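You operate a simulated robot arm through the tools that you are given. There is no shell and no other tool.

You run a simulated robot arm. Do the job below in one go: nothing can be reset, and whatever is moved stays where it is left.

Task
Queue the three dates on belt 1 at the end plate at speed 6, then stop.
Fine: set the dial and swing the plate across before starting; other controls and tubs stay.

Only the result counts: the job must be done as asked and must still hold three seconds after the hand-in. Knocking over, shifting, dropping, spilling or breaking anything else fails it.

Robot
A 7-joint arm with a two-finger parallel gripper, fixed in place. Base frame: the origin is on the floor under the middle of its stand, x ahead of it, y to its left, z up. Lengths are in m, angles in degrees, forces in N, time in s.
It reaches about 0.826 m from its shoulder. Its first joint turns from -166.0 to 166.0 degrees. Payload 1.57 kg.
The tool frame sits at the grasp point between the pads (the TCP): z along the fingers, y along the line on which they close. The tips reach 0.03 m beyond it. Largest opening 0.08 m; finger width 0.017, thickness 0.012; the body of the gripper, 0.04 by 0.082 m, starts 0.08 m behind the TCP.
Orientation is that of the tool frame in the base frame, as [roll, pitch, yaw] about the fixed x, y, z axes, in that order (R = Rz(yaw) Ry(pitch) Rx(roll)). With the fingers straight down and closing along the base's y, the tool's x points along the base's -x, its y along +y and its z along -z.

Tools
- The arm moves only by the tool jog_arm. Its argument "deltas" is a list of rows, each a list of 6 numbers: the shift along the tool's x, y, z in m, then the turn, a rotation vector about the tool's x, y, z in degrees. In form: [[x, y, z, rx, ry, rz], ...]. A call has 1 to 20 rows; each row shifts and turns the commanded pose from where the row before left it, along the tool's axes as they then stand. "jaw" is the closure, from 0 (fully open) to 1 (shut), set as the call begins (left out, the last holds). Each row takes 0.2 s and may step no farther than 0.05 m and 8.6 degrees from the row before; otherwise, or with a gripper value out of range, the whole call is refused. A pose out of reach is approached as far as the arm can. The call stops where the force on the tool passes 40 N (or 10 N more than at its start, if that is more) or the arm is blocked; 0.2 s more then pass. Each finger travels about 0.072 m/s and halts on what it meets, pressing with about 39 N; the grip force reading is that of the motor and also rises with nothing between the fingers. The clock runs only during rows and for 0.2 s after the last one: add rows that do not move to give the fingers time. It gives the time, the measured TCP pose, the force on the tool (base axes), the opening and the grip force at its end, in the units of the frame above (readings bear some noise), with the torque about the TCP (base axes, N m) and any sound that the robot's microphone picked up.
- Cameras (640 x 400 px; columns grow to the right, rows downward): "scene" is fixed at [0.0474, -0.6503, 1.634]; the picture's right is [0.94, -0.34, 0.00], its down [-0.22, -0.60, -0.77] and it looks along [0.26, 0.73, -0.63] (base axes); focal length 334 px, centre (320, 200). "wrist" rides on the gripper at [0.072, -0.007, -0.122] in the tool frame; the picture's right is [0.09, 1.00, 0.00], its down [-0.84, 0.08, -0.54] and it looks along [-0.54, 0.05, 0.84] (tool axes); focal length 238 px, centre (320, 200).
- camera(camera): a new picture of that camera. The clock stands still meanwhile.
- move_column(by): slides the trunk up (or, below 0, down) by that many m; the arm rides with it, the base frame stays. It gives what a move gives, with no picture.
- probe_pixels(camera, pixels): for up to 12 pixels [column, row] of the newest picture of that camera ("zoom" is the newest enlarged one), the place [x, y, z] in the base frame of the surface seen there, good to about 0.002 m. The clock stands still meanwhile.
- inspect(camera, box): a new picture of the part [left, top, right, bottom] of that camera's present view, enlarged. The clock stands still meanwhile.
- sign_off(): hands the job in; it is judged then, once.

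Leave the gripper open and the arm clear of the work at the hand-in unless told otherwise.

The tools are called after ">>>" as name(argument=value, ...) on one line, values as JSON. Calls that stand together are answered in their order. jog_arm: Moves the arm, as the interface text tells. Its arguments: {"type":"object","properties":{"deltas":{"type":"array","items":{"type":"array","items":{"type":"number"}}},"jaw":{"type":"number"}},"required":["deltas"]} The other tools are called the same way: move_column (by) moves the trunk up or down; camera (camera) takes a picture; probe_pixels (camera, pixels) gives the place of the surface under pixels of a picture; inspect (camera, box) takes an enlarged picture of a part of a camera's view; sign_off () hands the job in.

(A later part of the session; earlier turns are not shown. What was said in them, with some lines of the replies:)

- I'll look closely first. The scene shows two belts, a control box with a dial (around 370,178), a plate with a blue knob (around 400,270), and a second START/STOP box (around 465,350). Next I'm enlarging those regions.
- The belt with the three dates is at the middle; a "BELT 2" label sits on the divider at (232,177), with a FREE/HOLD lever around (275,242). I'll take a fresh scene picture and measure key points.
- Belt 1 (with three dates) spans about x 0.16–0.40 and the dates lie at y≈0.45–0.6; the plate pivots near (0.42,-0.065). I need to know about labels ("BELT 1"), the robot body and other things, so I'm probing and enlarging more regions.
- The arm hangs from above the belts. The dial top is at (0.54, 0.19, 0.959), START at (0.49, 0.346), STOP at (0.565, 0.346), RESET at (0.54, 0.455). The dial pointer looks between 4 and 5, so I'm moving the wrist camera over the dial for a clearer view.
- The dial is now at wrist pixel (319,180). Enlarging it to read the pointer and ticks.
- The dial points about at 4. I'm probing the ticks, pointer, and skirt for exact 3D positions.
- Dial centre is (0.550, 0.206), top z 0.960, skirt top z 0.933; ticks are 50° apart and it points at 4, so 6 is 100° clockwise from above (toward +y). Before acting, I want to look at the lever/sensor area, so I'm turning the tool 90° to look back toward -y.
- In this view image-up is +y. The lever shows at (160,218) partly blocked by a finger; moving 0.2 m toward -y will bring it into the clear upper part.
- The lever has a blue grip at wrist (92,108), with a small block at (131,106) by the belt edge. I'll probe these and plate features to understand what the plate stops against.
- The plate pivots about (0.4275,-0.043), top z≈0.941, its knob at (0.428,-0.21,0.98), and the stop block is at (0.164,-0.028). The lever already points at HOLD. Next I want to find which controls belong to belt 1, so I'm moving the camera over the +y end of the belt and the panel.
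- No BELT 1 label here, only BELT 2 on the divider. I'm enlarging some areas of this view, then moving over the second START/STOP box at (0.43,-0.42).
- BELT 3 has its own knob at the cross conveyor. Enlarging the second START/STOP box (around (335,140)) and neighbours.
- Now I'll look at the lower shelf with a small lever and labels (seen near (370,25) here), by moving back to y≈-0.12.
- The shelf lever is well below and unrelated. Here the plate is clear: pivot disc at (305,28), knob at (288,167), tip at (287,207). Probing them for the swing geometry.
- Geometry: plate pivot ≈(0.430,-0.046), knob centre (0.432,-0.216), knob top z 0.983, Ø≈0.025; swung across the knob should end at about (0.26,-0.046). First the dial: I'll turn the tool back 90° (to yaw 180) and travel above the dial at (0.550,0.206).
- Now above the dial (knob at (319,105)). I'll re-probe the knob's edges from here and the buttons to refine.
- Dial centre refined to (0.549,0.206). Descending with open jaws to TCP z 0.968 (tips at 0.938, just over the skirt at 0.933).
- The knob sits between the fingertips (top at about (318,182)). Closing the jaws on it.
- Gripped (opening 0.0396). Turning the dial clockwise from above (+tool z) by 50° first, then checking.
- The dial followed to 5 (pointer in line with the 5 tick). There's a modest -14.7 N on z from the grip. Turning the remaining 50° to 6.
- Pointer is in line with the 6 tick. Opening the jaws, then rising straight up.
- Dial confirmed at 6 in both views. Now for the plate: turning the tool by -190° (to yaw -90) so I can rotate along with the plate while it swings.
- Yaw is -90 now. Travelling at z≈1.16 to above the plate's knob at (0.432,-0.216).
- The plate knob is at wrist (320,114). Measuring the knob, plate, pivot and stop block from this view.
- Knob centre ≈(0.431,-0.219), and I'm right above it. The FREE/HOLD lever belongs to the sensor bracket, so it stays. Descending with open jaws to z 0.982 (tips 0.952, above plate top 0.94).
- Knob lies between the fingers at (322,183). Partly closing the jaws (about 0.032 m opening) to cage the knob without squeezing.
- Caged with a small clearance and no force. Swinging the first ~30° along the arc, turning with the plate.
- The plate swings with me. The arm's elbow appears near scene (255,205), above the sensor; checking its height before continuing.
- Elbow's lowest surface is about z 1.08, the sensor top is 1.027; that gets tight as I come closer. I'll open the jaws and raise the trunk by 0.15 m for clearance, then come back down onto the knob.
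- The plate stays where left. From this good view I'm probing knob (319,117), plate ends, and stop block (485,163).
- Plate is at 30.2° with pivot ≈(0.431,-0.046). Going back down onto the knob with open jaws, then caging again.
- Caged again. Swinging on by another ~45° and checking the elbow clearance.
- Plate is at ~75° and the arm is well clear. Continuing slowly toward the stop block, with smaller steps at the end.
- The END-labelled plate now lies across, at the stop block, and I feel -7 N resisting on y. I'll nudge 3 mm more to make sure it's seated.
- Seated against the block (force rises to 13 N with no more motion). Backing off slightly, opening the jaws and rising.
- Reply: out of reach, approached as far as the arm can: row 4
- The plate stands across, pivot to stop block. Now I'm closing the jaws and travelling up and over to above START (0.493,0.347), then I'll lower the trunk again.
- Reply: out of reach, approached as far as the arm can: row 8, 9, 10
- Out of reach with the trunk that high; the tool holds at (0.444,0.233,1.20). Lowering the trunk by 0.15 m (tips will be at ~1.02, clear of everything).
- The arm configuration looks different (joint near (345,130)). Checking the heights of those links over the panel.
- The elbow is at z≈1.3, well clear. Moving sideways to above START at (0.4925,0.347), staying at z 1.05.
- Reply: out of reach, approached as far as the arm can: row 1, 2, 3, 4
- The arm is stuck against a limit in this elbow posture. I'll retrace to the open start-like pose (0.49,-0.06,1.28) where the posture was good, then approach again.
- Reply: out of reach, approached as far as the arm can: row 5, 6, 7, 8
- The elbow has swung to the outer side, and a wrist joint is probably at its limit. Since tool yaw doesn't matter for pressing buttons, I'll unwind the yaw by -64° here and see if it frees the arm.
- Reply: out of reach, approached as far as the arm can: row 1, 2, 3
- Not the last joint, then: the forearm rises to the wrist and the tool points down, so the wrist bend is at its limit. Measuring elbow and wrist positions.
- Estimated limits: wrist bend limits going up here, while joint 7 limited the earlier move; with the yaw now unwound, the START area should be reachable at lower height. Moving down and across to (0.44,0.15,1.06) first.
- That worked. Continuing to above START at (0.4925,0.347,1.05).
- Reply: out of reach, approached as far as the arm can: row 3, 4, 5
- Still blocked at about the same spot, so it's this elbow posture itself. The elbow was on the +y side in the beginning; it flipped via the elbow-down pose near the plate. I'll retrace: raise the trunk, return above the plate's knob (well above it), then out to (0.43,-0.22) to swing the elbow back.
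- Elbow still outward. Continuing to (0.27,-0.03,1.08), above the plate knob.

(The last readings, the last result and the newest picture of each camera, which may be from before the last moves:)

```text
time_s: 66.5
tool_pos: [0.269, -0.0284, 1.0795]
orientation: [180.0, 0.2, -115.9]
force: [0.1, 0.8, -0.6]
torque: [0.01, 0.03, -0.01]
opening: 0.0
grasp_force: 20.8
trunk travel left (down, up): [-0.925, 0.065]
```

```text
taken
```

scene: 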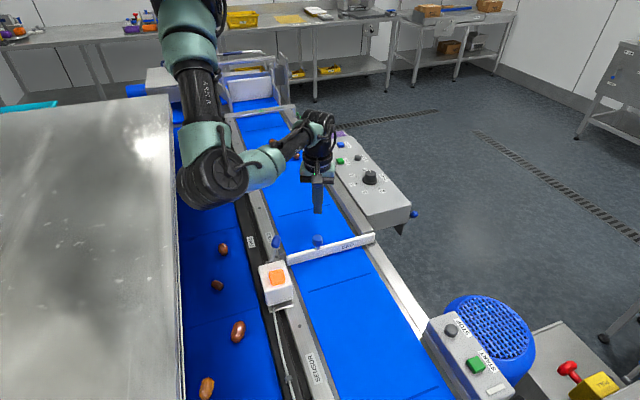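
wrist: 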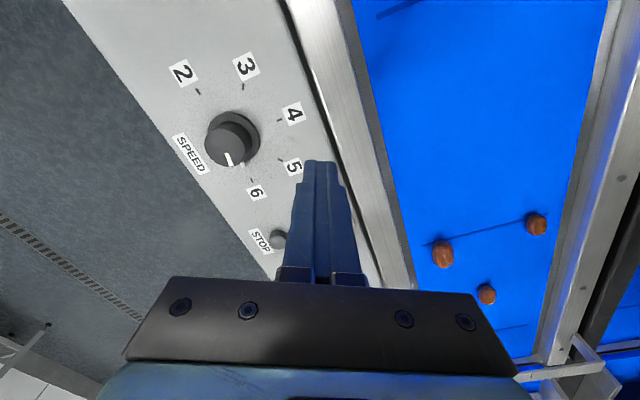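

The elbow hangs down now. Retracing outward toward (0.35,-0.19,1.04), the way I came.

>>> jog_arm(deltas=[[0.0272, -0.0355, 0.01, 0, 0, 0], [0.0272, -0.0355, 0.01, 0, 0, 0], [0.0272, -0.0355, 0.01, 0, 0, 0], [0.0272, -0.0355, 0.01, 0, 0, 0], [0, 0, 0, 0, 0, 0]])

>>> camera(camera="scene")

```text
time_s: 67.7
tool_pos: [0.3512, -0.1913, 1.0415]
orientation: [-179.9, 0.2, -116.1]
force: [0.1, 0.7, -0.3]
torque: [-0.05, 0.01, 0.02]
opening: 0.0
grasp_force: 21.1
trunk travel left (down, up): [-0.925, 0.065]
```

```text
taken
```

scene: 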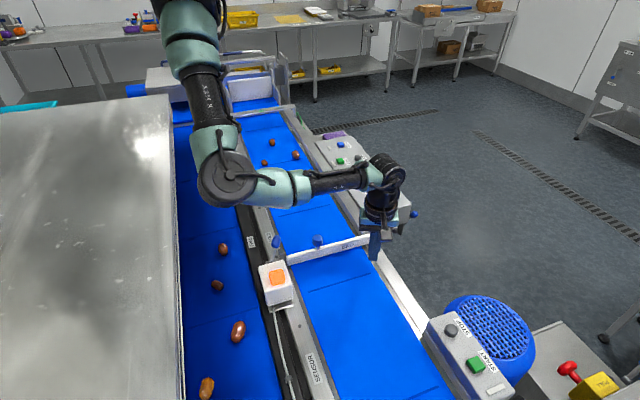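

Elbow hangs at (228,180). Going further out and toward -y, to (0.43,-0.30,1.10), to bring the elbow to the +y side.

>>> jog_arm(deltas=[[0.0158, -0.0299, -0.015, 0, 0, 0], [0.0158, -0.0299, -0.015, 0, 0, 0], [0.0158, -0.0299, -0.015, 0, 0, 0], [0.0158, -0.0299, -0.015, 0, 0, 0], [0, 0, 0, 0, 0, 0]])

>>> camera(camera="scene")

```text
time_s: 68.8
tool_pos: [0.4316, -0.3014, 1.1023]
orientation: [-179.9, 0.2, -115.9]
force: [0.3, -0.4, -0.3]
torque: [-0.01, -0.02, -0.05]
opening: 0.0001
grasp_force: 20.9
trunk travel left (down, up): [-0.925, 0.065]
```

```text
taken
```

scene: 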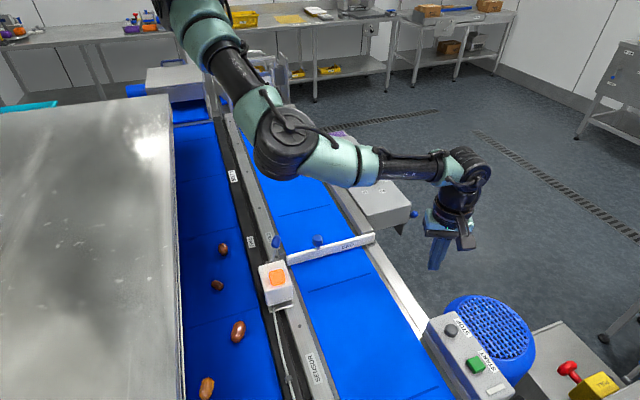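

Elbow is still low, but the arm is more stretched. Now raising the tool to z≈1.30 (out at (0.46,-0.30)) and then lowering the trunk, to return to a stretched posture as at the start.

>>> jog_arm(deltas=[[-0.003, -0.0045, -0.04, 0, 0, 0], [-0.003, -0.0045, -0.04, 0, 0, 0], [-0.003, -0.0045, -0.04, 0, 0, 0], [-0.003, -0.0045, -0.04, 0, 0, 0], [-0.003, -0.0045, -0.04, 0, 0, 0], [0, 0, 0, 0, 0, 0]])

>>> camera(camera="scene")

```text
time_s: 70.2
tool_pos: [0.4571, -0.2982, 1.2963]
orientation: [180.0, 0.1, -115.8]
force: [0.1, 0.0, -0.6]
torque: [-0.01, 0.01, 0.0]
opening: 0.0
grasp_force: 21.1
trunk travel left (down, up): [-0.925, 0.065]
```

```text
taken
```

scene: 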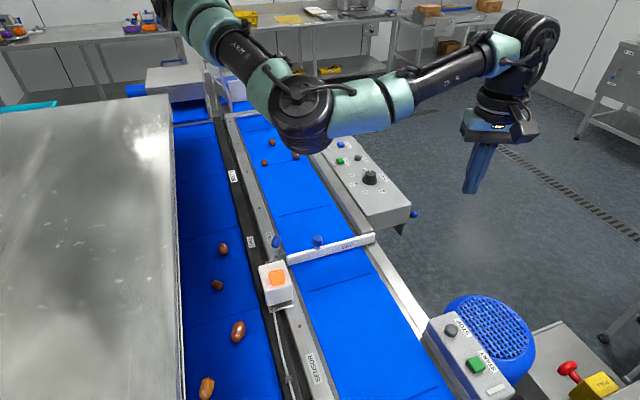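

Measuring the arm's elbow and wrist now.

>>> probe_pixels(camera="scene", pixels=[[303, 100], [300, 140], [370, 105], [430, 85], [500, 55], [535, 40], [245, 50], [205, 25], [485, 160]])

>>> camera(camera="wrist")

```text
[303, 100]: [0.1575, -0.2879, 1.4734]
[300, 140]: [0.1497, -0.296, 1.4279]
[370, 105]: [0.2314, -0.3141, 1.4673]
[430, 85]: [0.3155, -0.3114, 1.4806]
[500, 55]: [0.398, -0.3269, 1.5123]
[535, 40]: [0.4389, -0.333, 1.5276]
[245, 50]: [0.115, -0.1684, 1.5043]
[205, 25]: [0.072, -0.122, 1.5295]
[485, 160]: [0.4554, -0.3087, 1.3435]
```

```text
taken
```

wrist: 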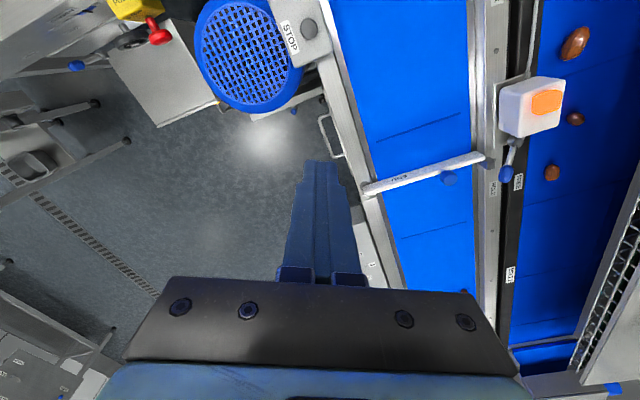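

I worked out the cause: the first joint wound to its 166° limit, with the upper arm passing on the wrong side of vertical. Fix: go back to (0.351,-0.191,1.04) with the elbow hanging, then slide the hand purely +y so that the upper arm swings through vertical to the +y side.

>>> jog_arm(deltas=[[0.003, 0.0045, 0.04, 0, 0, 0], [0.003, 0.0045, 0.04, 0, 0, 0], [0.003, 0.0045, 0.04, 0, 0, 0], [0.003, 0.0045, 0.04, 0, 0, 0], [0.003, 0.0045, 0.04, 0, 0, 0], [-0.0158, 0.0299, 0.015, 0, 0, 0], [-0.0158, 0.0299, 0.015, 0, 0, 0], [-0.0158, 0.0299, 0.015, 0, 0, 0], [-0.0158, 0.0299, 0.015, 0, 0, 0], [0, 0, 0, 0, 0, 0]])

>>> camera(camera="scene")

```text
time_s: 72.5
tool_pos: [0.3511, -0.1901, 1.0382]
orientation: [179.9, 0.3, -116.0]
force: [-0.1, 0.2, -0.2]
torque: [0.01, 0.02, -0.04]
opening: 0.0
grasp_force: 21.2
trunk travel left (down, up): [-0.925, 0.065]
```

```text
taken
```

scene: 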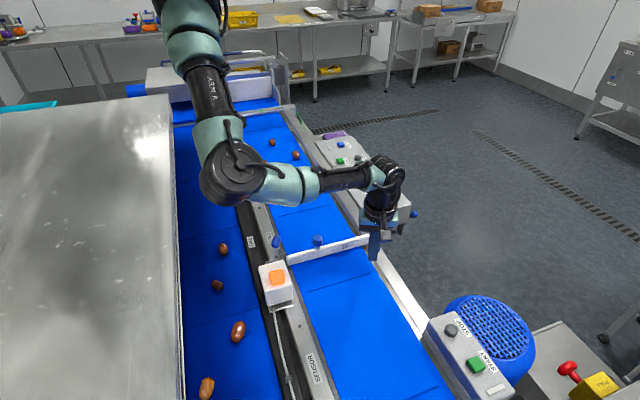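

Back with the elbow hanging at (232,175). Sliding the hand +y by 0.16 m at constant x.

>>> jog_arm(deltas=[[-0.036, 0.0175, 0, 0, 0, 0], [-0.036, 0.0175, 0, 0, 0, 0], [-0.036, 0.0175, 0, 0, 0, 0], [-0.036, 0.0175, 0, 0, 0, 0], [0, 0, 0, 0, 0, 0]])

>>> camera(camera="scene")

```text
time_s: 73.7
tool_pos: [0.3508, -0.0296, 1.0388]
orientation: [179.9, 0.2, -116.0]
force: [1.0, 0.2, 0.2]
torque: [-0.01, -0.01, -0.02]
opening: 0.0001
grasp_force: 20.9
trunk travel left (down, up): [-0.925, 0.065]
```

```text
taken
```

scene: 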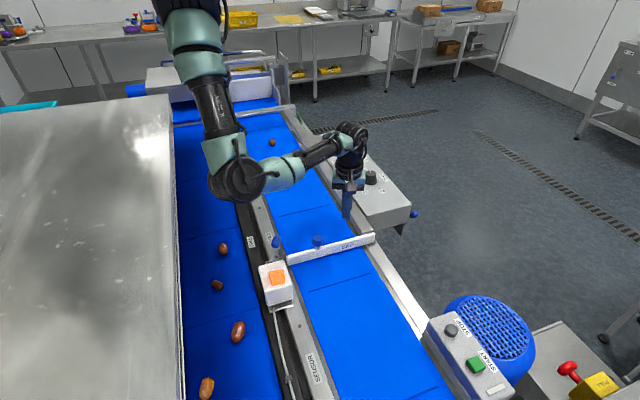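

The elbow barely moved. Another way: wind the tool's yaw clockwise until the last joint saturates; then further yaw must come from swinging the elbow across to +y. Rotating +150° in place, watching.

>>> jog_arm(deltas=[[0, 0, 0, 0, 0, 8.4], [0, 0, 0, 0, 0, 8.4], [0, 0, 0, 0, 0, 8.4], [0, 0, 0, 0, 0, 8.4], [0, 0, 0, 0, 0, 8.4], [0, 0, 0, 0, 0, 8.4], [0, 0, 0, 0, 0, 8.4], [0, 0, 0, 0, 0, 8.4], [0, 0, 0, 0, 0, 8.4], [0, 0, 0, 0, 0, 8.4], [0, 0, 0, 0, 0, 8.4], [0, 0, 0, 0, 0, 8.4], [0, 0, 0, 0, 0, 8.4], [0, 0, 0, 0, 0, 8.4], [0, 0, 0, 0, 0, 8.4], [0, 0, 0, 0, 0, 8.4], [0, 0, 0, 0, 0, 8.4], [0, 0, 0, 0, 0, 8.4], [0, 0, 0, 0, 0, 0]])

>>> camera(camera="scene")

```text
time_s: 77.7
tool_pos: [0.3508, -0.0307, 1.0386]
orientation: [179.9, -0.2, 92.8]
force: [-1.1, 0.1, 0.4]
torque: [0.0, 0.02, -0.02]
opening: 0.0
grasp_force: 21.4
trunk travel left (down, up): [-0.925, 0.065]
```

```text
taken
```

scene: 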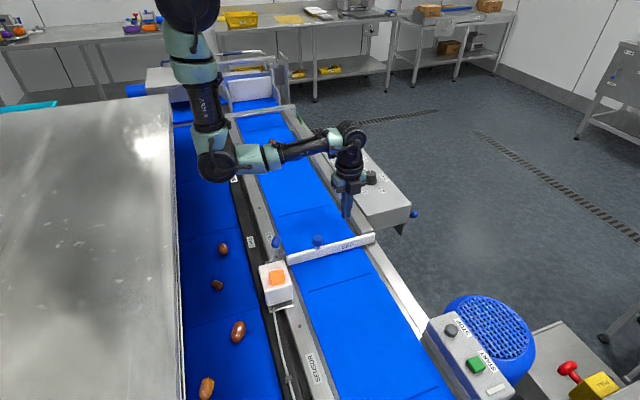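

It works: the elbow has swung back to hanging straight (215,160). Continuing the clockwise yaw by another ~67° to push it to the +y side.

>>> jog_arm(deltas=[[0, 0, 0, 0, 0, 8.4], [0, 0, 0, 0, 0, 8.4], [0, 0, 0, 0, 0, 8.4], [0, 0, 0, 0, 0, 8.4], [0, 0, 0, 0, 0, 8.4], [0, 0, 0, 0, 0, 8.4], [0, 0, 0, 0, 0, 8.4], [0, 0, 0, 0, 0, 8.4], [0, 0, 0, 0, 0, 0]])

>>> camera(camera="scene")

```text
time_s: 79.7
tool_pos: [0.3495, -0.0299, 1.0395]
orientation: [-179.9, -0.1, 25.6]
force: [0.4, 0.2, 0.2]
torque: [-0.03, -0.04, -0.02]
opening: 0.0
grasp_force: 21.3
trunk travel left (down, up): [-0.925, 0.065]
```

```text
taken
```

scene: 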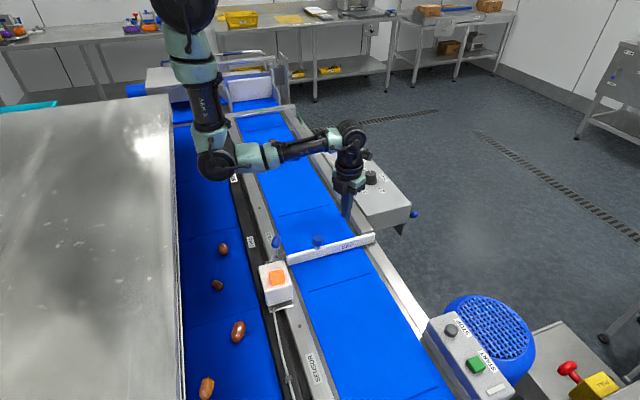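

Elbow stays at the hanging position, so the last joint still had range. Rotating further by 67°.

>>> jog_arm(deltas=[[0, 0, 0, 0, 0, 8.4], [0, 0, 0, 0, 0, 8.4], [0, 0, 0, 0, 0, 8.4], [0, 0, 0, 0, 0, 8.4], [0, 0, 0, 0, 0, 8.4], [0, 0, 0, 0, 0, 8.4], [0, 0, 0, 0, 0, 8.4], [0, 0, 0, 0, 0, 8.4], [0, 0, 0, 0, 0, 0]])

>>> camera(camera="scene")

```text
time_s: 81.7
tool_pos: [0.3494, -0.0309, 1.0399]
orientation: [-179.8, -0.1, -41.6]
force: [0.4, 0.4, 0.2]
torque: [0.03, 0.02, -0.01]
opening: 0.0
grasp_force: 21.0
trunk travel left (down, up): [-0.925, 0.065]
```

```text
taken
```

scene: 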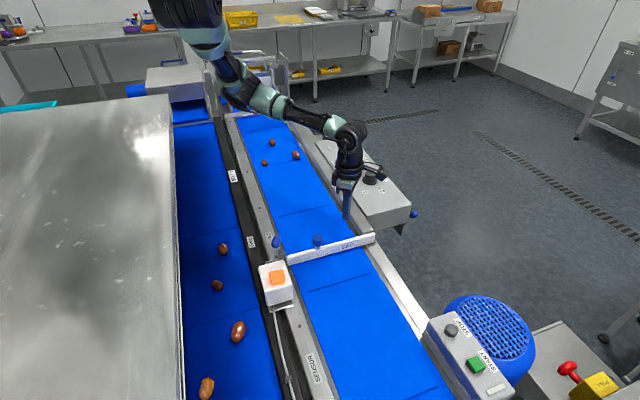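

The elbow is now on the +y/up side (240,85), like at the start. Unwinding the yaw to 90° (which worked well before over the panel).

>>> jog_arm(deltas=[[0, 0, 0, 0, 0, -8.225], [0, 0, 0, 0, 0, -8.225], [0, 0, 0, 0, 0, -8.225], [0, 0, 0, 0, 0, -8.225], [0, 0, 0, 0, 0, -8.225], [0, 0, 0, 0, 0, -8.225], [0, 0, 0, 0, 0, -8.225], [0, 0, 0, 0, 0, -8.225], [0, 0, 0, 0, 0, -8.225], [0, 0, 0, 0, 0, -8.225], [0, 0, 0, 0, 0, -8.225], [0, 0, 0, 0, 0, -8.225], [0, 0, 0, 0, 0, -8.225], [0, 0, 0, 0, 0, -8.225], [0, 0, 0, 0, 0, -8.225], [0, 0, 0, 0, 0, -8.225], [0, 0, 0, 0, 0, 0]])

>>> camera(camera="scene")

```text
time_s: 85.2
tool_pos: [0.3502, -0.0304, 1.0401]
orientation: [179.9, -0.2, 90.1]
force: [0.5, 0.5, -0.4]
torque: [0.01, -0.01, 0.0]
opening: 0.0
grasp_force: 21.1
trunk travel left (down, up): [-0.925, 0.065]
```

```text
taken
```

scene: 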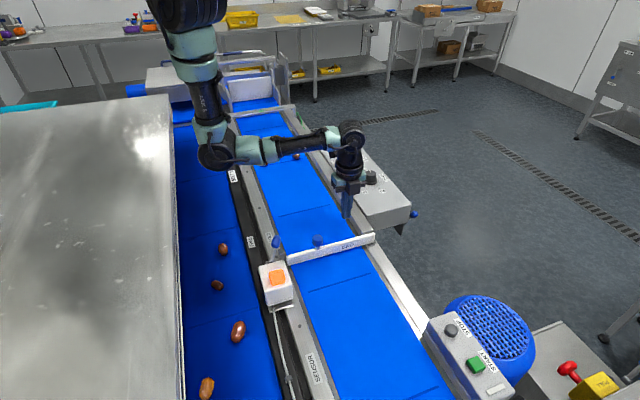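

Unwinding let the elbow sag back to hanging, slightly to +y. I'll test moving out toward the panel from here and see which way the elbow goes.

>>> jog_arm(deltas=[[0.035, 0.02, -0.012, 0, 0, 0], [0.035, 0.02, -0.012, 0, 0, 0], [0.035, 0.02, -0.012, 0, 0, 0], [0.035, 0.02, -0.012, 0, 0, 0], [0, 0, 0, 0, 0, 0]])

>>> camera(camera="scene")

```text
time_s: 86.5
tool_pos: [0.4286, 0.1096, 1.0904]
orientation: [179.9, -0.2, 89.9]
force: [0.0, 0.0, 0.2]
torque: [0.01, 0.0, -0.01]
opening: 0.0002
grasp_force: 21.9
trunk travel left (down, up): [-0.925, 0.065]
```

```text
taken
```

scene: 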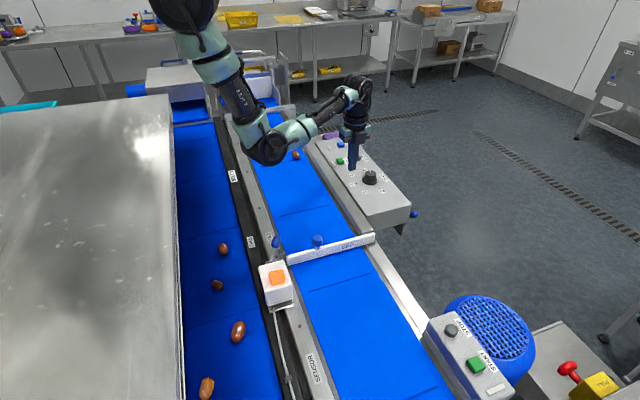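

Good: the elbow now leads in front, hanging at (265,145). Raising the tool 0.13 m, then lowering the trunk 0.15 m to restore reach to the panel.

>>> jog_arm(deltas=[[0.02, 0.005, -0.033, 0, 0, 0], [0.02, 0.005, -0.033, 0, 0, 0], [0.01, 0.005, -0.033, 0, 0, 0], [0.0, 0.005, -0.033, 0, 0, 0], [0, 0, 0, 0, 0, 0]])

>>> move_column(by=-0.15)

>>> camera(camera="scene")

```text
time_s: 87.7
tool_pos: [0.4499, 0.1596, 1.222]
orientation: [179.9, -0.1, 90.0]
force: [0.9, 0.6, -1.2]
torque: [-0.04, 0.0, 0.0]
opening: 0.0002
grasp_force: 21.0
trunk travel left (down, up): [-0.925, 0.065]
```

```text
time_s: 89.4
tool_pos: [0.4495, 0.1587, 1.0718]
orientation: [180.0, -0.2, 90.1]
force: [-0.2, -0.1, 0.0]
torque: [-0.02, 0.0, 0.0]
opening: 0.0
grasp_force: 21.0
trunk travel left (down, up): [-0.775, 0.215]
```

```text
taken
```

scene: 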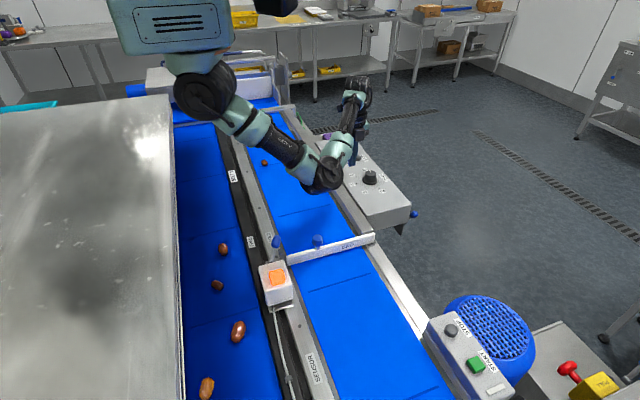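

Now heading to above START (0.4925,0.347).

>>> jog_arm(deltas=[[0.0377, 0.0086, 0.002, 0, 0, 0], [0.0377, 0.0086, 0.002, 0, 0, 0], [0.0377, 0.0086, 0.002, 0, 0, 0], [0.0377, 0.0086, 0.002, 0, 0, 0], [0.0377, 0.0086, 0.002, 0, 0, 0], [0, 0, 0, 0, 0, 0]])

>>> camera(camera="scene")

```text
time_s: 90.8
tool_pos: [0.4918, 0.3481, 1.0627]
orientation: [180.0, -0.2, 90.0]
force: [0.0, 1.0, -0.3]
torque: [0.01, -0.02, -0.04]
opening: 0.0001
grasp_force: 21.6
trunk travel left (down, up): [-0.775, 0.215]
```

```text
taken
```

scene: 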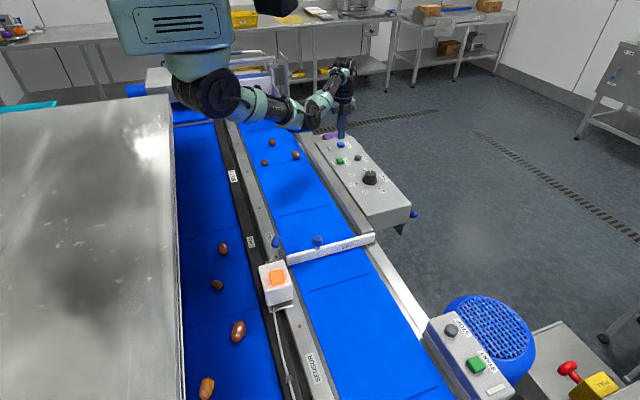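

Above START now. Before starting, I'm rehearsing reach to above STOP (0.565,0.346), descending to z 1.0 there.

>>> jog_arm(deltas=[[-0.0005, 0.0365, 0, 0, 0, 0], [-0.0005, 0.0365, 0, 0, 0, 0], [0, 0, 0.03, 0, 0, 0], [0, 0, 0.03, 0, 0, 0], [0, 0, 0, 0, 0, 0]])

>>> camera(camera="scene")

>>> camera(camera="wrist")

```text
time_s: 92.0
tool_pos: [0.5342, 0.3332, 1.0073]
orientation: [179.9, -0.3, 90.0]
force: [-0.1, 0.0, 0.4]
torque: [-0.01, -0.03, -0.02]
opening: 0.0002
grasp_force: 21.9
out of reach, approached as far as the arm can: row 2, 3, 4
trunk travel left (down, up): [-0.775, 0.215]
```

```text
taken
```

scene: 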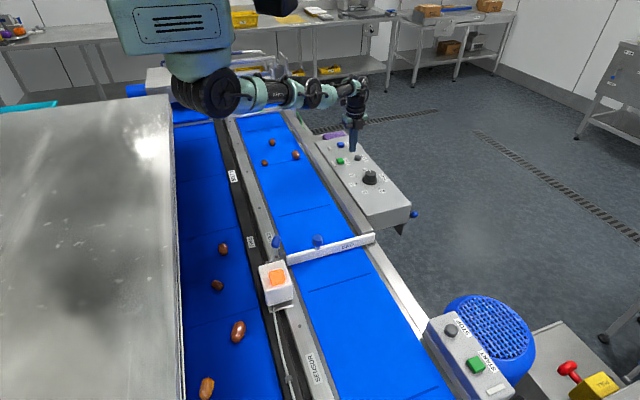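

```text
taken
```

wrist: 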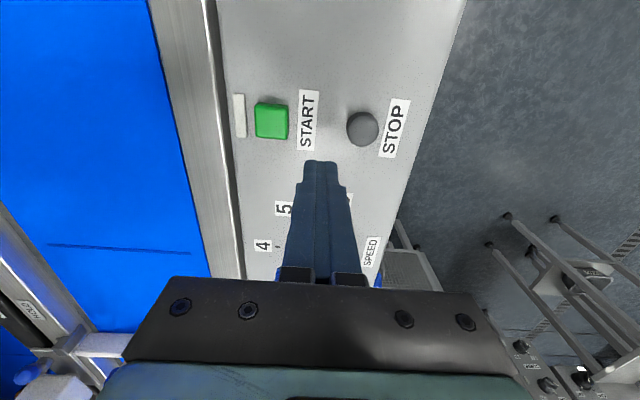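

Fully stretched: STOP is just out of reach with a vertical tool. Tilting the fingers outward (+x) by 25° keeps the wrist closer. I'll back off a little, tilt in place, then test reach above STOP again.

>>> jog_arm(deltas=[[0, -0.025, -0.03, 0, 0, 0], [0, -0.02, -0.02, 0, 0, 0], [0, 0, 0, -8.33, 0, 0], [0, 0, 0, -8.33, 0, 0], [0, 0, 0, -8.34, 0, 0], [0, 0, 0, 0, 0, 0]])

>>> camera(camera="scene")

```text
time_s: 93.4
tool_pos: [0.4884, 0.333, 1.0582]
orientation: [154.7, -0.3, 90.0]
force: [-0.3, -0.2, -0.1]
torque: [0.0, 0.01, 0.01]
opening: 0.0
grasp_force: 20.9
trunk travel left (down, up): [-0.775, 0.215]
```

```text
taken
```

scene: 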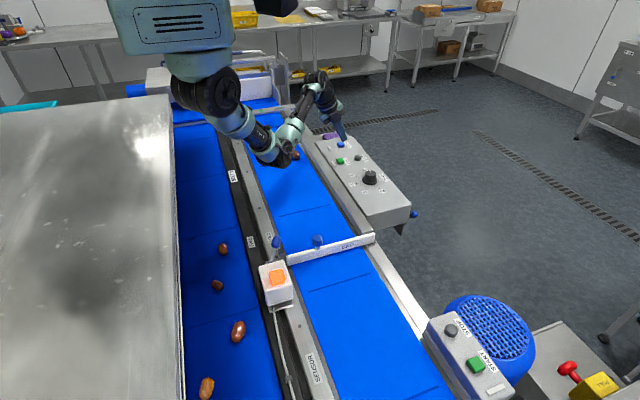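

Tilted correctly (fingers toward +x). The elbow hangs at (283,155) over the belt; checking its height versus the dates.

>>> probe_pixels(camera="scene", pixels=[[283, 155], [290, 140], [270, 158], [240, 120], [305, 105], [325, 85], [340, 130], [210, 95]])

>>> inspect(camera="scene", box=[190, 50, 410, 200])

```text
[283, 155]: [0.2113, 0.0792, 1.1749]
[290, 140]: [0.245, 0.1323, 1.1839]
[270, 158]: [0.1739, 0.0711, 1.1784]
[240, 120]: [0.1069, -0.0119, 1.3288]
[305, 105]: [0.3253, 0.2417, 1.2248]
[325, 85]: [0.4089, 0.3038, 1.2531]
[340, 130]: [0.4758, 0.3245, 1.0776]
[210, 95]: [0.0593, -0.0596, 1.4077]
```

```text
2.67 times, centred on (300, 125) of scene
```

zoom: 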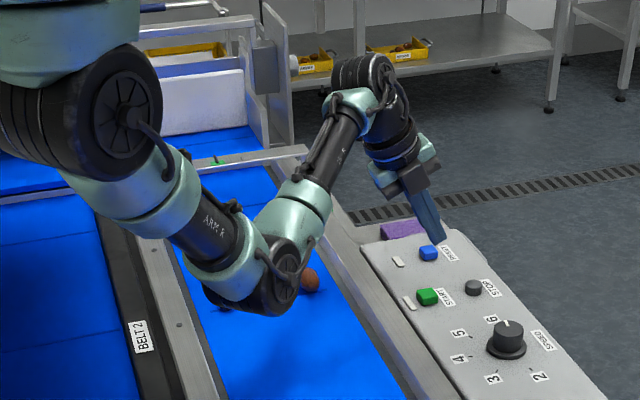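

Elbow is at z≥1.12, dates' tops at 0.925: clear. Rehearsing: moving above STOP with the tilt, to (0.563,0.346,1.01).

>>> jog_arm(deltas=[[0.0043, 0.0156, 0.0257, 0, 0, 0], [0.0043, 0.0156, 0.0257, 0, 0, 0], [0.0043, 0.0156, 0.0257, 0, 0, 0], [0, 0, 0, 0, 0, 0]])

>>> camera(camera="scene")

>>> camera(camera="wrist")

```text
time_s: 94.4
tool_pos: [0.5632, 0.3474, 1.0083]
orientation: [154.8, -0.2, 89.9]
force: [0.2, 0.8, 0.3]
torque: [-0.01, -0.01, -0.02]
opening: 0.0001
grasp_force: 21.0
trunk travel left (down, up): [-0.775, 0.215]
```

```text
taken
```

scene: 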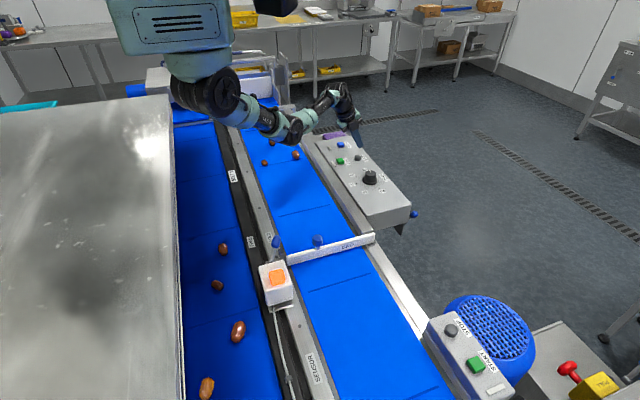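

```text
taken
```

wrist: 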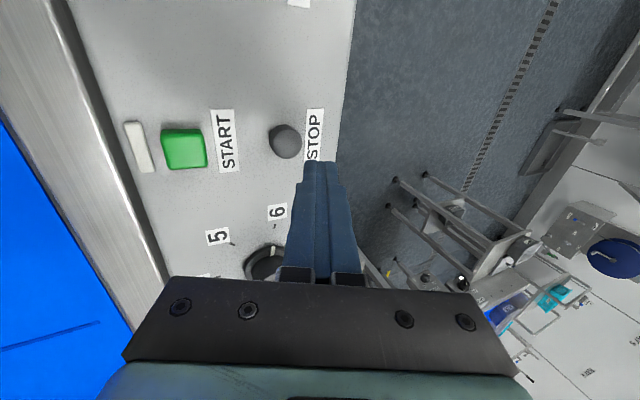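

STOP is reachable now. Re-probing STOP at (284,142) and START at (184,148) from this nearer view.

>>> probe_pixels(camera="wrist", pixels=[[284, 142], [276, 140], [292, 145], [285, 132], [286, 152], [184, 148], [170, 148], [198, 148], [184, 134], [184, 160], [138, 145], [310, 190]])

>>> inspect(camera="wrist", box=[110, 80, 350, 230])

```text
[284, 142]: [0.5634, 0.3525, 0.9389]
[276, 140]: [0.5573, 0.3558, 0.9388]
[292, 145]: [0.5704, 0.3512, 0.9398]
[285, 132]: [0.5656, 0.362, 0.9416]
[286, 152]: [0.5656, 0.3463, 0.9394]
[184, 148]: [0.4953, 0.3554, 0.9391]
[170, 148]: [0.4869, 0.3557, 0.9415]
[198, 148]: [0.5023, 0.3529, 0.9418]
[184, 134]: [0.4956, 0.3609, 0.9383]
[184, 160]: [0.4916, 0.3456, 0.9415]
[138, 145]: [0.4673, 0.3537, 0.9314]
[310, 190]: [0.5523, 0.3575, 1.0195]
```

```text
2.67 times, centred on (230, 155) of wrist
```

zoom: 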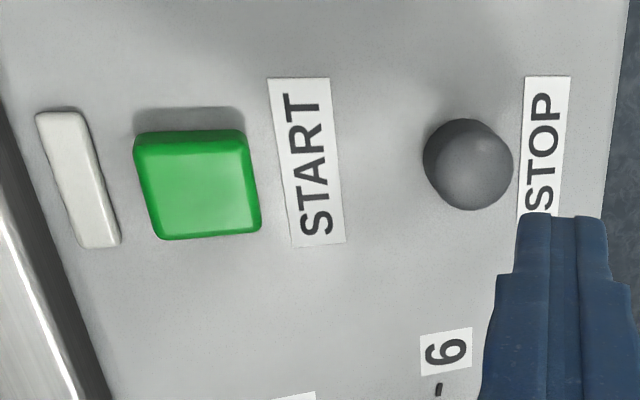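

Buttons: START ≈(0.494,0.349), STOP ≈(0.565,0.349), tops z 0.940. Moving to hover over START at TCP (0.492,0.349,1.0).

>>> jog_arm(deltas=[[0.0008, -0.0339, -0.0114, 0, 0, 0], [0.0008, -0.0339, -0.0114, 0, 0, 0], [0, 0, 0, 0, 0, 0]])

>>> camera(camera="wrist")

>>> inspect(camera="scene", box=[300, 80, 400, 200])

```text
time_s: 95.2
tool_pos: [0.4908, 0.3491, 0.9994]
orientation: [154.9, -0.2, 89.9]
force: [-0.9, 0.3, 0.0]
torque: [-0.03, -0.03, 0.04]
opening: 0.0
grasp_force: 21.6
trunk travel left (down, up): [-0.775, 0.215]
```

```text
taken
```

wrist: 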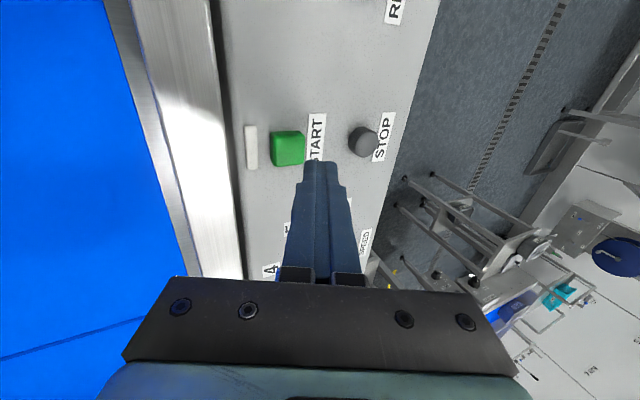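

```text
3.33 times, centred on (350, 140) of scene
```

zoom: 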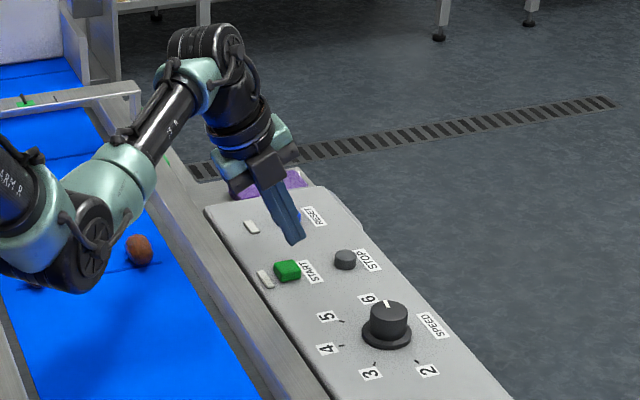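

Fingertip is just above START. Everything is set (dial 6, plate across), so I'm pressing START with short vertical steps.

>>> jog_arm(deltas=[[0, -0.0063, 0.0136, 0, 0, 0], [0, -0.0042, 0.0091, 0, 0, 0], [0, -0.0017, 0.0036, 0, 0, 0], [0, -0.0013, 0.0027, 0, 0, 0]])

>>> camera(camera="scene")

>>> inspect(camera="scene", box=[300, 80, 400, 200])

```text
time_s: 96.2
tool_pos: [0.4931, 0.3473, 0.9684]
orientation: [155.0, -0.1, 90.0]
force: [-1.6, -0.3, 2.9]
torque: [-0.07, 0.02, -0.01]
opening: 0.0002
grasp_force: 22.3
trunk travel left (down, up): [-0.775, 0.215]
heard: click
```

```text
taken
```

scene: 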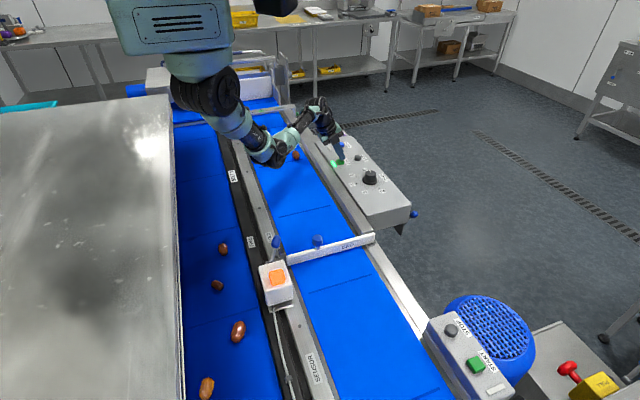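

```text
3.33 times, centred on (350, 140) of scene
```

zoom: 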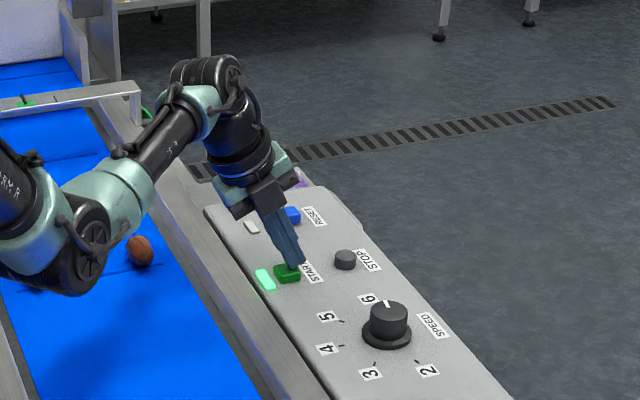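

Click heard and the START lamp is lit. Lifting off and moving to hover above STOP while the belt runs.

>>> jog_arm(deltas=[[0, 0.0148, -0.0317, 0, 0, 0], [0, 0.0331, 0.0154, 0, 0, 0], [0, 0.0331, 0.0154, 0, 0, 0]])

>>> camera(camera="scene")

```text
time_s: 97.0
tool_pos: [0.5671, 0.3473, 1.0032]
orientation: [154.9, 0.0, 89.9]
force: [0.2, -0.6, 0.4]
torque: [0.0, 0.02, -0.02]
opening: 0.0
grasp_force: 21.5
trunk travel left (down, up): [-0.775, 0.215]
```

```text
taken
```

scene: 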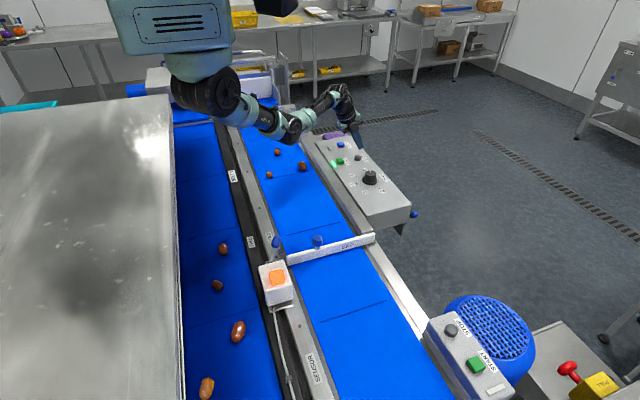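

Belt 1's dates are moving toward the plate; belt 2's are still. Probing the dates to estimate the speed.

>>> probe_pixels(camera="scene", pixels=[[278, 152], [302, 167], [269, 174]])

>>> jog_arm(deltas=[[0, 0, 0, 0, 0, 0], [0, 0, 0, 0, 0, 0], [0, 0, 0, 0, 0, 0]])

>>> camera(camera="scene")

```text
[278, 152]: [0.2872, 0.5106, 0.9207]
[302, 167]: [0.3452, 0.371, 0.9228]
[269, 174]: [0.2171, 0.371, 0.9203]
```

```text
time_s: 97.8
tool_pos: [0.5648, 0.3464, 1.003]
orientation: [154.9, -0.2, 89.9]
force: [0.3, 0.1, -1.1]
torque: [-0.03, -0.01, -0.03]
opening: 0.0001
grasp_force: 21.1
trunk travel left (down, up): [-0.775, 0.215]
```

```text
taken
```

scene: 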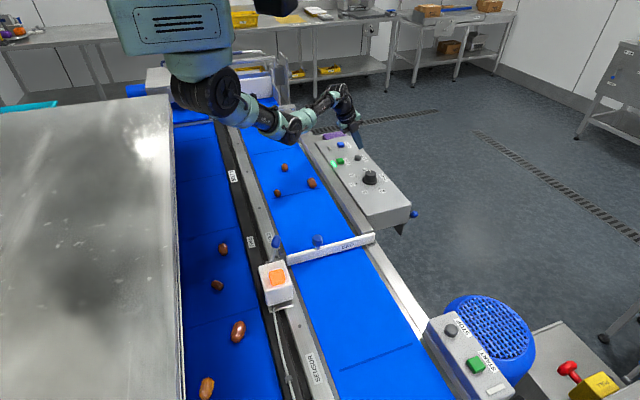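

Speed ≈0.1 m/s. The rearmost date needs ~4.6 s more to reach the plate. Waiting 2 s, then checking.

>>> jog_arm(deltas=[[0, 0, 0, 0, 0, 0], [0, 0, 0, 0, 0, 0], [0, 0, 0, 0, 0, 0], [0, 0, 0, 0, 0, 0], [0, 0, 0, 0, 0, 0], [0, 0, 0, 0, 0, 0], [0, 0, 0, 0, 0, 0], [0, 0, 0, 0, 0, 0], [0, 0, 0, 0, 0, 0], [0, 0, 0, 0, 0, 0]])

>>> camera(camera="scene")

```text
time_s: 100.0
tool_pos: [0.5648, 0.3478, 1.004]
orientation: [154.9, -0.3, 90.0]
force: [0.6, 0.5, 0.1]
torque: [-0.03, 0.03, 0.04]
opening: 0.0001
grasp_force: 20.6
trunk travel left (down, up): [-0.775, 0.215]
```

```text
taken
```

scene: 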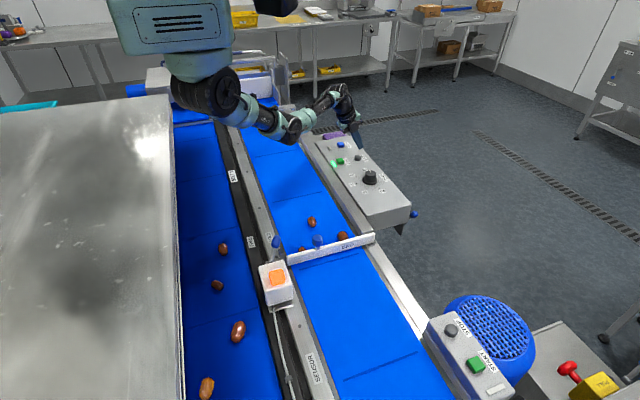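

The two front dates are near the plate at (342,236) and (301,249); the last one at (311,221). Checking distances.

>>> probe_pixels(camera="scene", pixels=[[342, 236], [301, 249], [311, 221]])

>>> inspect(camera="scene", box=[260, 200, 390, 280])

```text
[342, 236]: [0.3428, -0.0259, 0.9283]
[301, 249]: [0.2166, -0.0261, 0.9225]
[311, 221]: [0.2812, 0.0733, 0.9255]
```

```text
4.92 times, centred on (325, 240) of scene
```

zoom: 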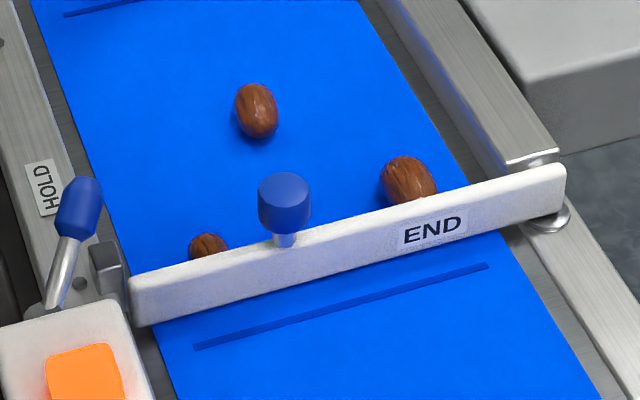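

Front two are at the plate; the last is ~0.09 m away. Waiting about 0.8 s more.

>>> jog_arm(deltas=[[0, 0, 0, 0, 0, 0], [0, 0, 0, 0, 0, 0], [0, 0, 0, 0, 0, 0]])

>>> inspect(camera="scene", box=[260, 200, 390, 280])

```text
time_s: 100.8
tool_pos: [0.5656, 0.3469, 1.0026]
orientation: [155.0, -0.3, 89.9]
force: [0.0, 0.3, -0.2]
torque: [0.03, 0.02, 0.0]
opening: 0.0
grasp_force: 21.8
trunk travel left (down, up): [-0.775, 0.215]
```

```text
4.92 times, centred on (325, 240) of scene
```

zoom: 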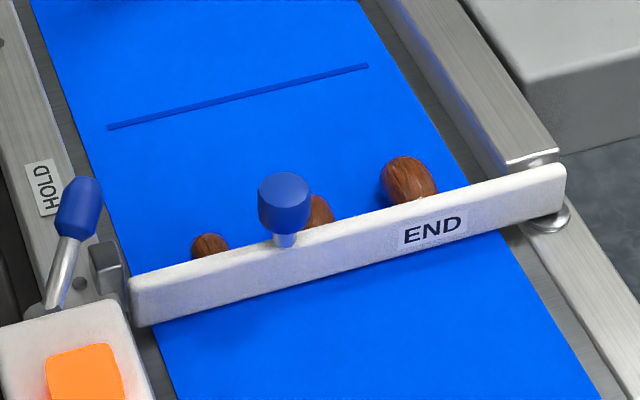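

All three dates are at the plate (the middle one just behind its knob). Pressing STOP now.

>>> jog_arm(deltas=[[0.002, -0.0085, 0.0137, 0, 0, 0], [0, -0.0042, 0.0091, 0, 0, 0], [0, -0.0021, 0.0045, 0, 0, 0], [0, -0.0021, 0.0045, 0, 0, 0]])

>>> inspect(camera="scene", box=[300, 80, 400, 200])

>>> inspect(camera="scene", box=[260, 200, 390, 280])

```text
time_s: 101.8
tool_pos: [0.5641, 0.3512, 0.9673]
orientation: [154.9, -0.1, 90.0]
force: [-1.2, 1.3, 2.6]
torque: [0.02, 0.03, -0.03]
opening: 0.0
grasp_force: 21.1
trunk travel left (down, up): [-0.775, 0.215]
heard: click
```

```text
3.33 times, centred on (350, 140) of scene
```

zoom: 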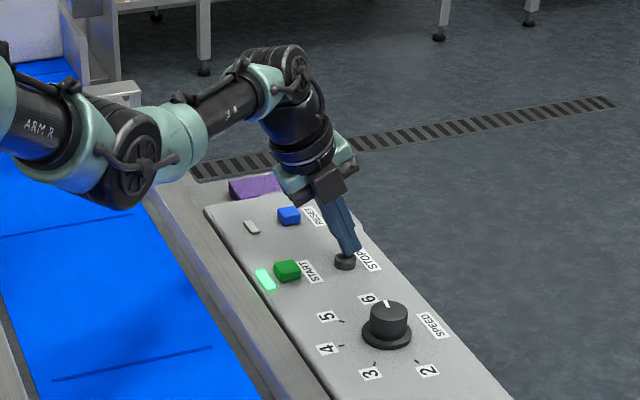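

```text
4.92 times, centred on (325, 240) of scene
```

zoom: 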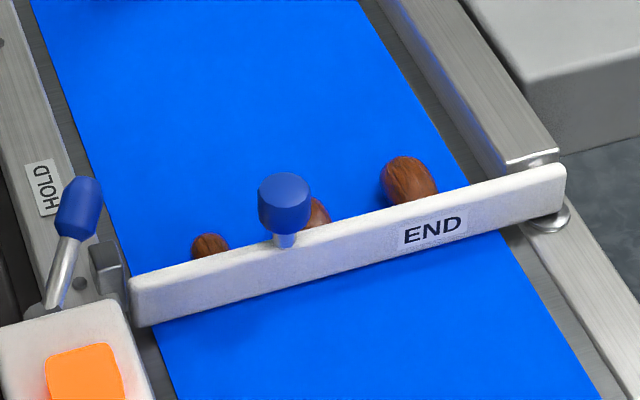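

A click was heard, but the START lamp still looks lit. I'll hold 0.2 s and compare belt-seam positions to see whether it is stopping.

>>> camera(camera="scene")

>>> jog_arm(deltas=[[0, 0, 0, 0, 0, 0]])

>>> camera(camera="scene")

>>> inspect(camera="scene", box=[300, 80, 400, 200])

```text
taken
```

scene: 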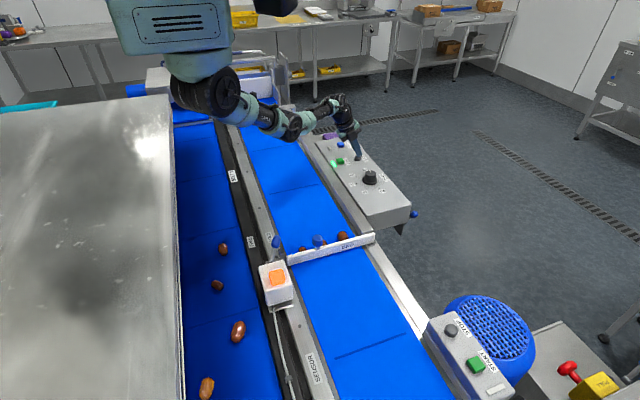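

```text
time_s: 102.2
tool_pos: [0.5644, 0.3503, 0.9671]
orientation: [154.8, -0.2, 90.1]
force: [0.1, 1.8, 3.0]
torque: [0.06, 0.04, 0.03]
opening: 0.0002
grasp_force: 21.6
trunk travel left (down, up): [-0.775, 0.215]
```

```text
taken
```

scene: 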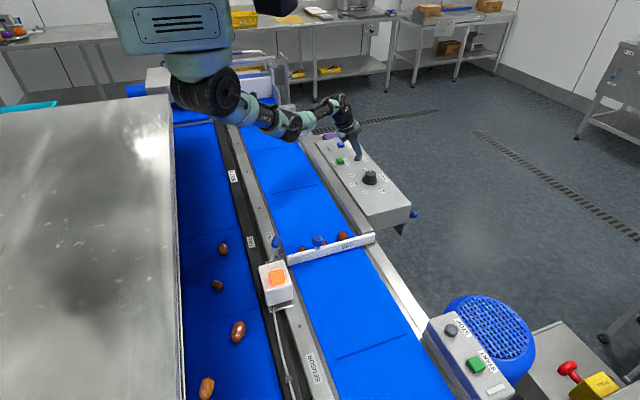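

```text
3.33 times, centred on (350, 140) of scene
```

zoom: 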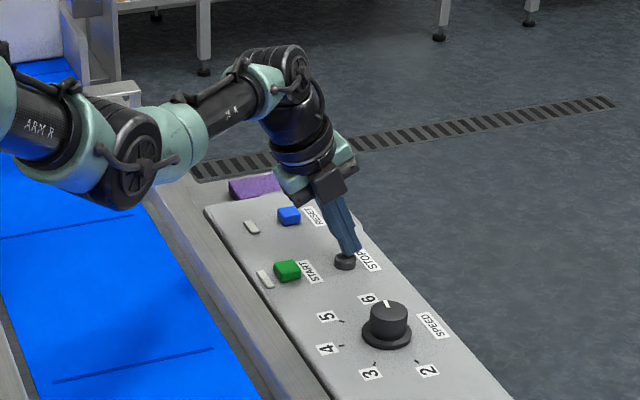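

The lamp is off and the belt seam hasn't moved: belt 1 is stopped. Lifting straight off the button.

>>> jog_arm(deltas=[[0, 0.0106, -0.0227, 0, 0, 0], [0, 0.0148, -0.0317, 0, 0, 0], [0, 0.0148, -0.0317, 0, 0, 0], [0, 0.0085, -0.0181, 0, 0, 0], [0, 0, 0, 0, 0, 0]])

>>> camera(camera="scene")

>>> inspect(camera="scene", box=[260, 200, 390, 280])

```text
time_s: 103.4
tool_pos: [0.5636, 0.3485, 1.0817]
orientation: [154.9, -0.2, 89.9]
force: [0.7, -0.3, 0.6]
torque: [0.03, -0.02, 0.0]
opening: 0.0
grasp_force: 21.4
trunk travel left (down, up): [-0.775, 0.215]
```

```text
taken
```

scene: 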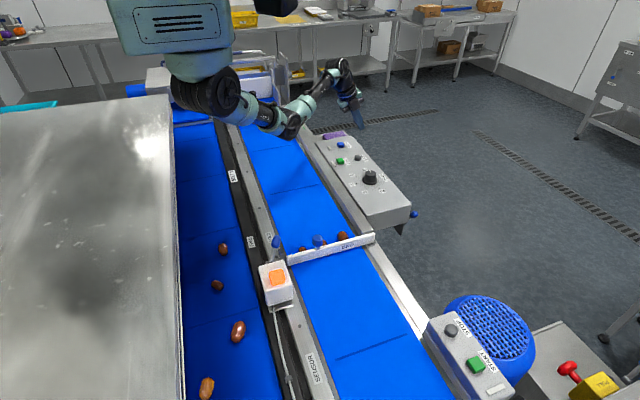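

```text
4.92 times, centred on (325, 240) of scene
```

zoom: 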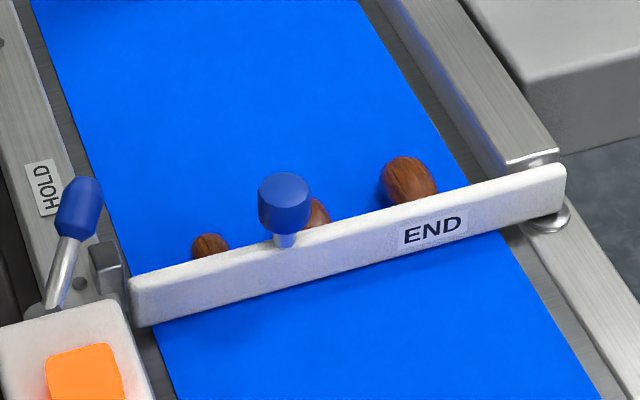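

All three dates rest at the plate and the belt is still. Opening the gripper and raising it further clear.

>>> jog_arm(deltas=[[0, 0.0127, -0.0272, 0, 0, 0], [0, 0.0127, -0.0272, 0, 0, 0], [0, 0.0127, -0.0272, 0, 0, 0], [0, 0, 0, 0, 0, 0], [0, 0, 0, 0, 0, 0]], jaw=0)

>>> camera(camera="scene")

>>> inspect(camera="scene", box=[300, 120, 430, 230])

>>> camera(camera="wrist")

```text
time_s: 104.6
tool_pos: [0.5637, 0.3503, 1.1719]
orientation: [154.9, -0.3, 90.0]
force: [0.2, 0.3, -0.5]
torque: [-0.01, -0.03, -0.02]
opening: 0.0801
grasp_force: 0.0
trunk travel left (down, up): [-0.775, 0.215]
```

```text
taken
```

scene: 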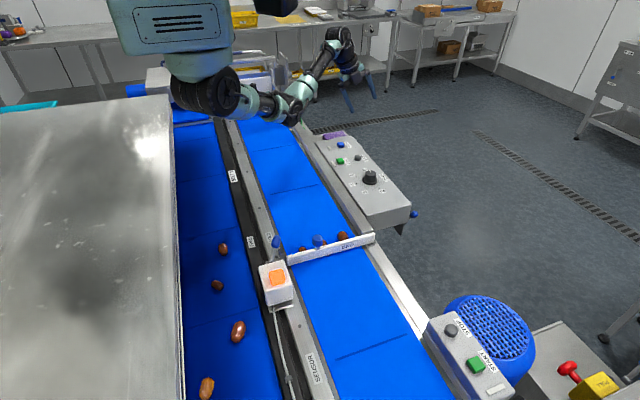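

```text
3.64 times, centred on (365, 175) of scene
```

zoom: 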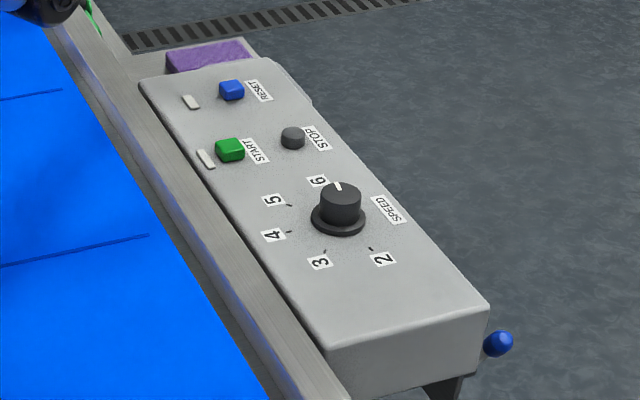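

```text
taken
```

wrist: 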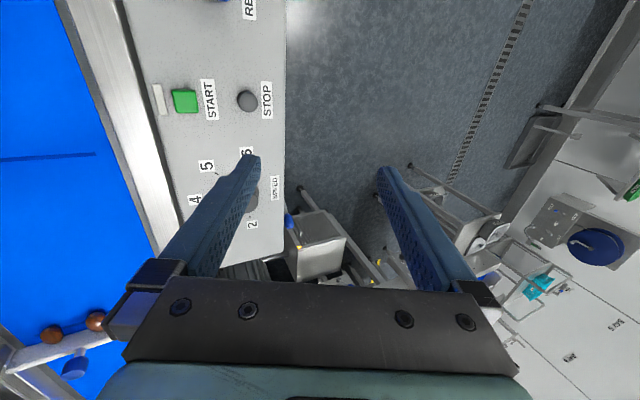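

Dial at 6, lamp off, gripper open and clear. One last closer look at the dates along the plate (bottom-left of the wrist view).

>>> inspect(camera="wrist", box=[0, 260, 160, 400])

>>> inspect(camera="scene", box=[280, 220, 360, 270])

```text
2.86 times, centred on (80, 330) of wrist
```

zoom: 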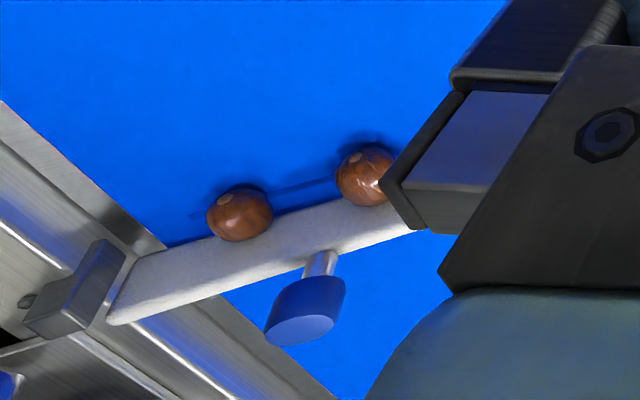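

```text
8.00 times, centred on (320, 245) of scene
```

zoom: 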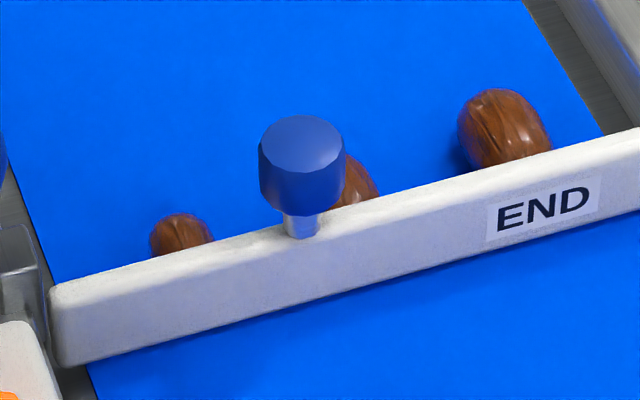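

All three dates are resting at the END plate. Belt 1 is stopped with the dial at 6, nothing else has moved, and the gripper is open and clear. Handing in.

>>> sign_off()

```text
The job is handed in.
```

The three dates on belt 1 are queued at the end plate, the dial is set to 6, and the belt is stopped. I handed the job in; no verdict came back with it.

- **Setup:** I turned the dial from 4 to 6 and swung the END plate across until it sat against its stop block, before starting the belt.
- **Run:** I pressed START and then STOP on the panel with the dial. The two front dates reached the plate first. I pressed STOP once the third was there too. The lamp went out and the belt seam stopped moving.
- **Everything else:** The other controls, the tubs and the dates on belt 2 were left as they were. The gripper is open and raised clear of the panel.

After swinging the plate, the arm's elbow ended up in a position that blocked its reach to the panel. I made several extra moves in the air, and moved the trunk up and back down, to free it. Nothing was touched during those moves.
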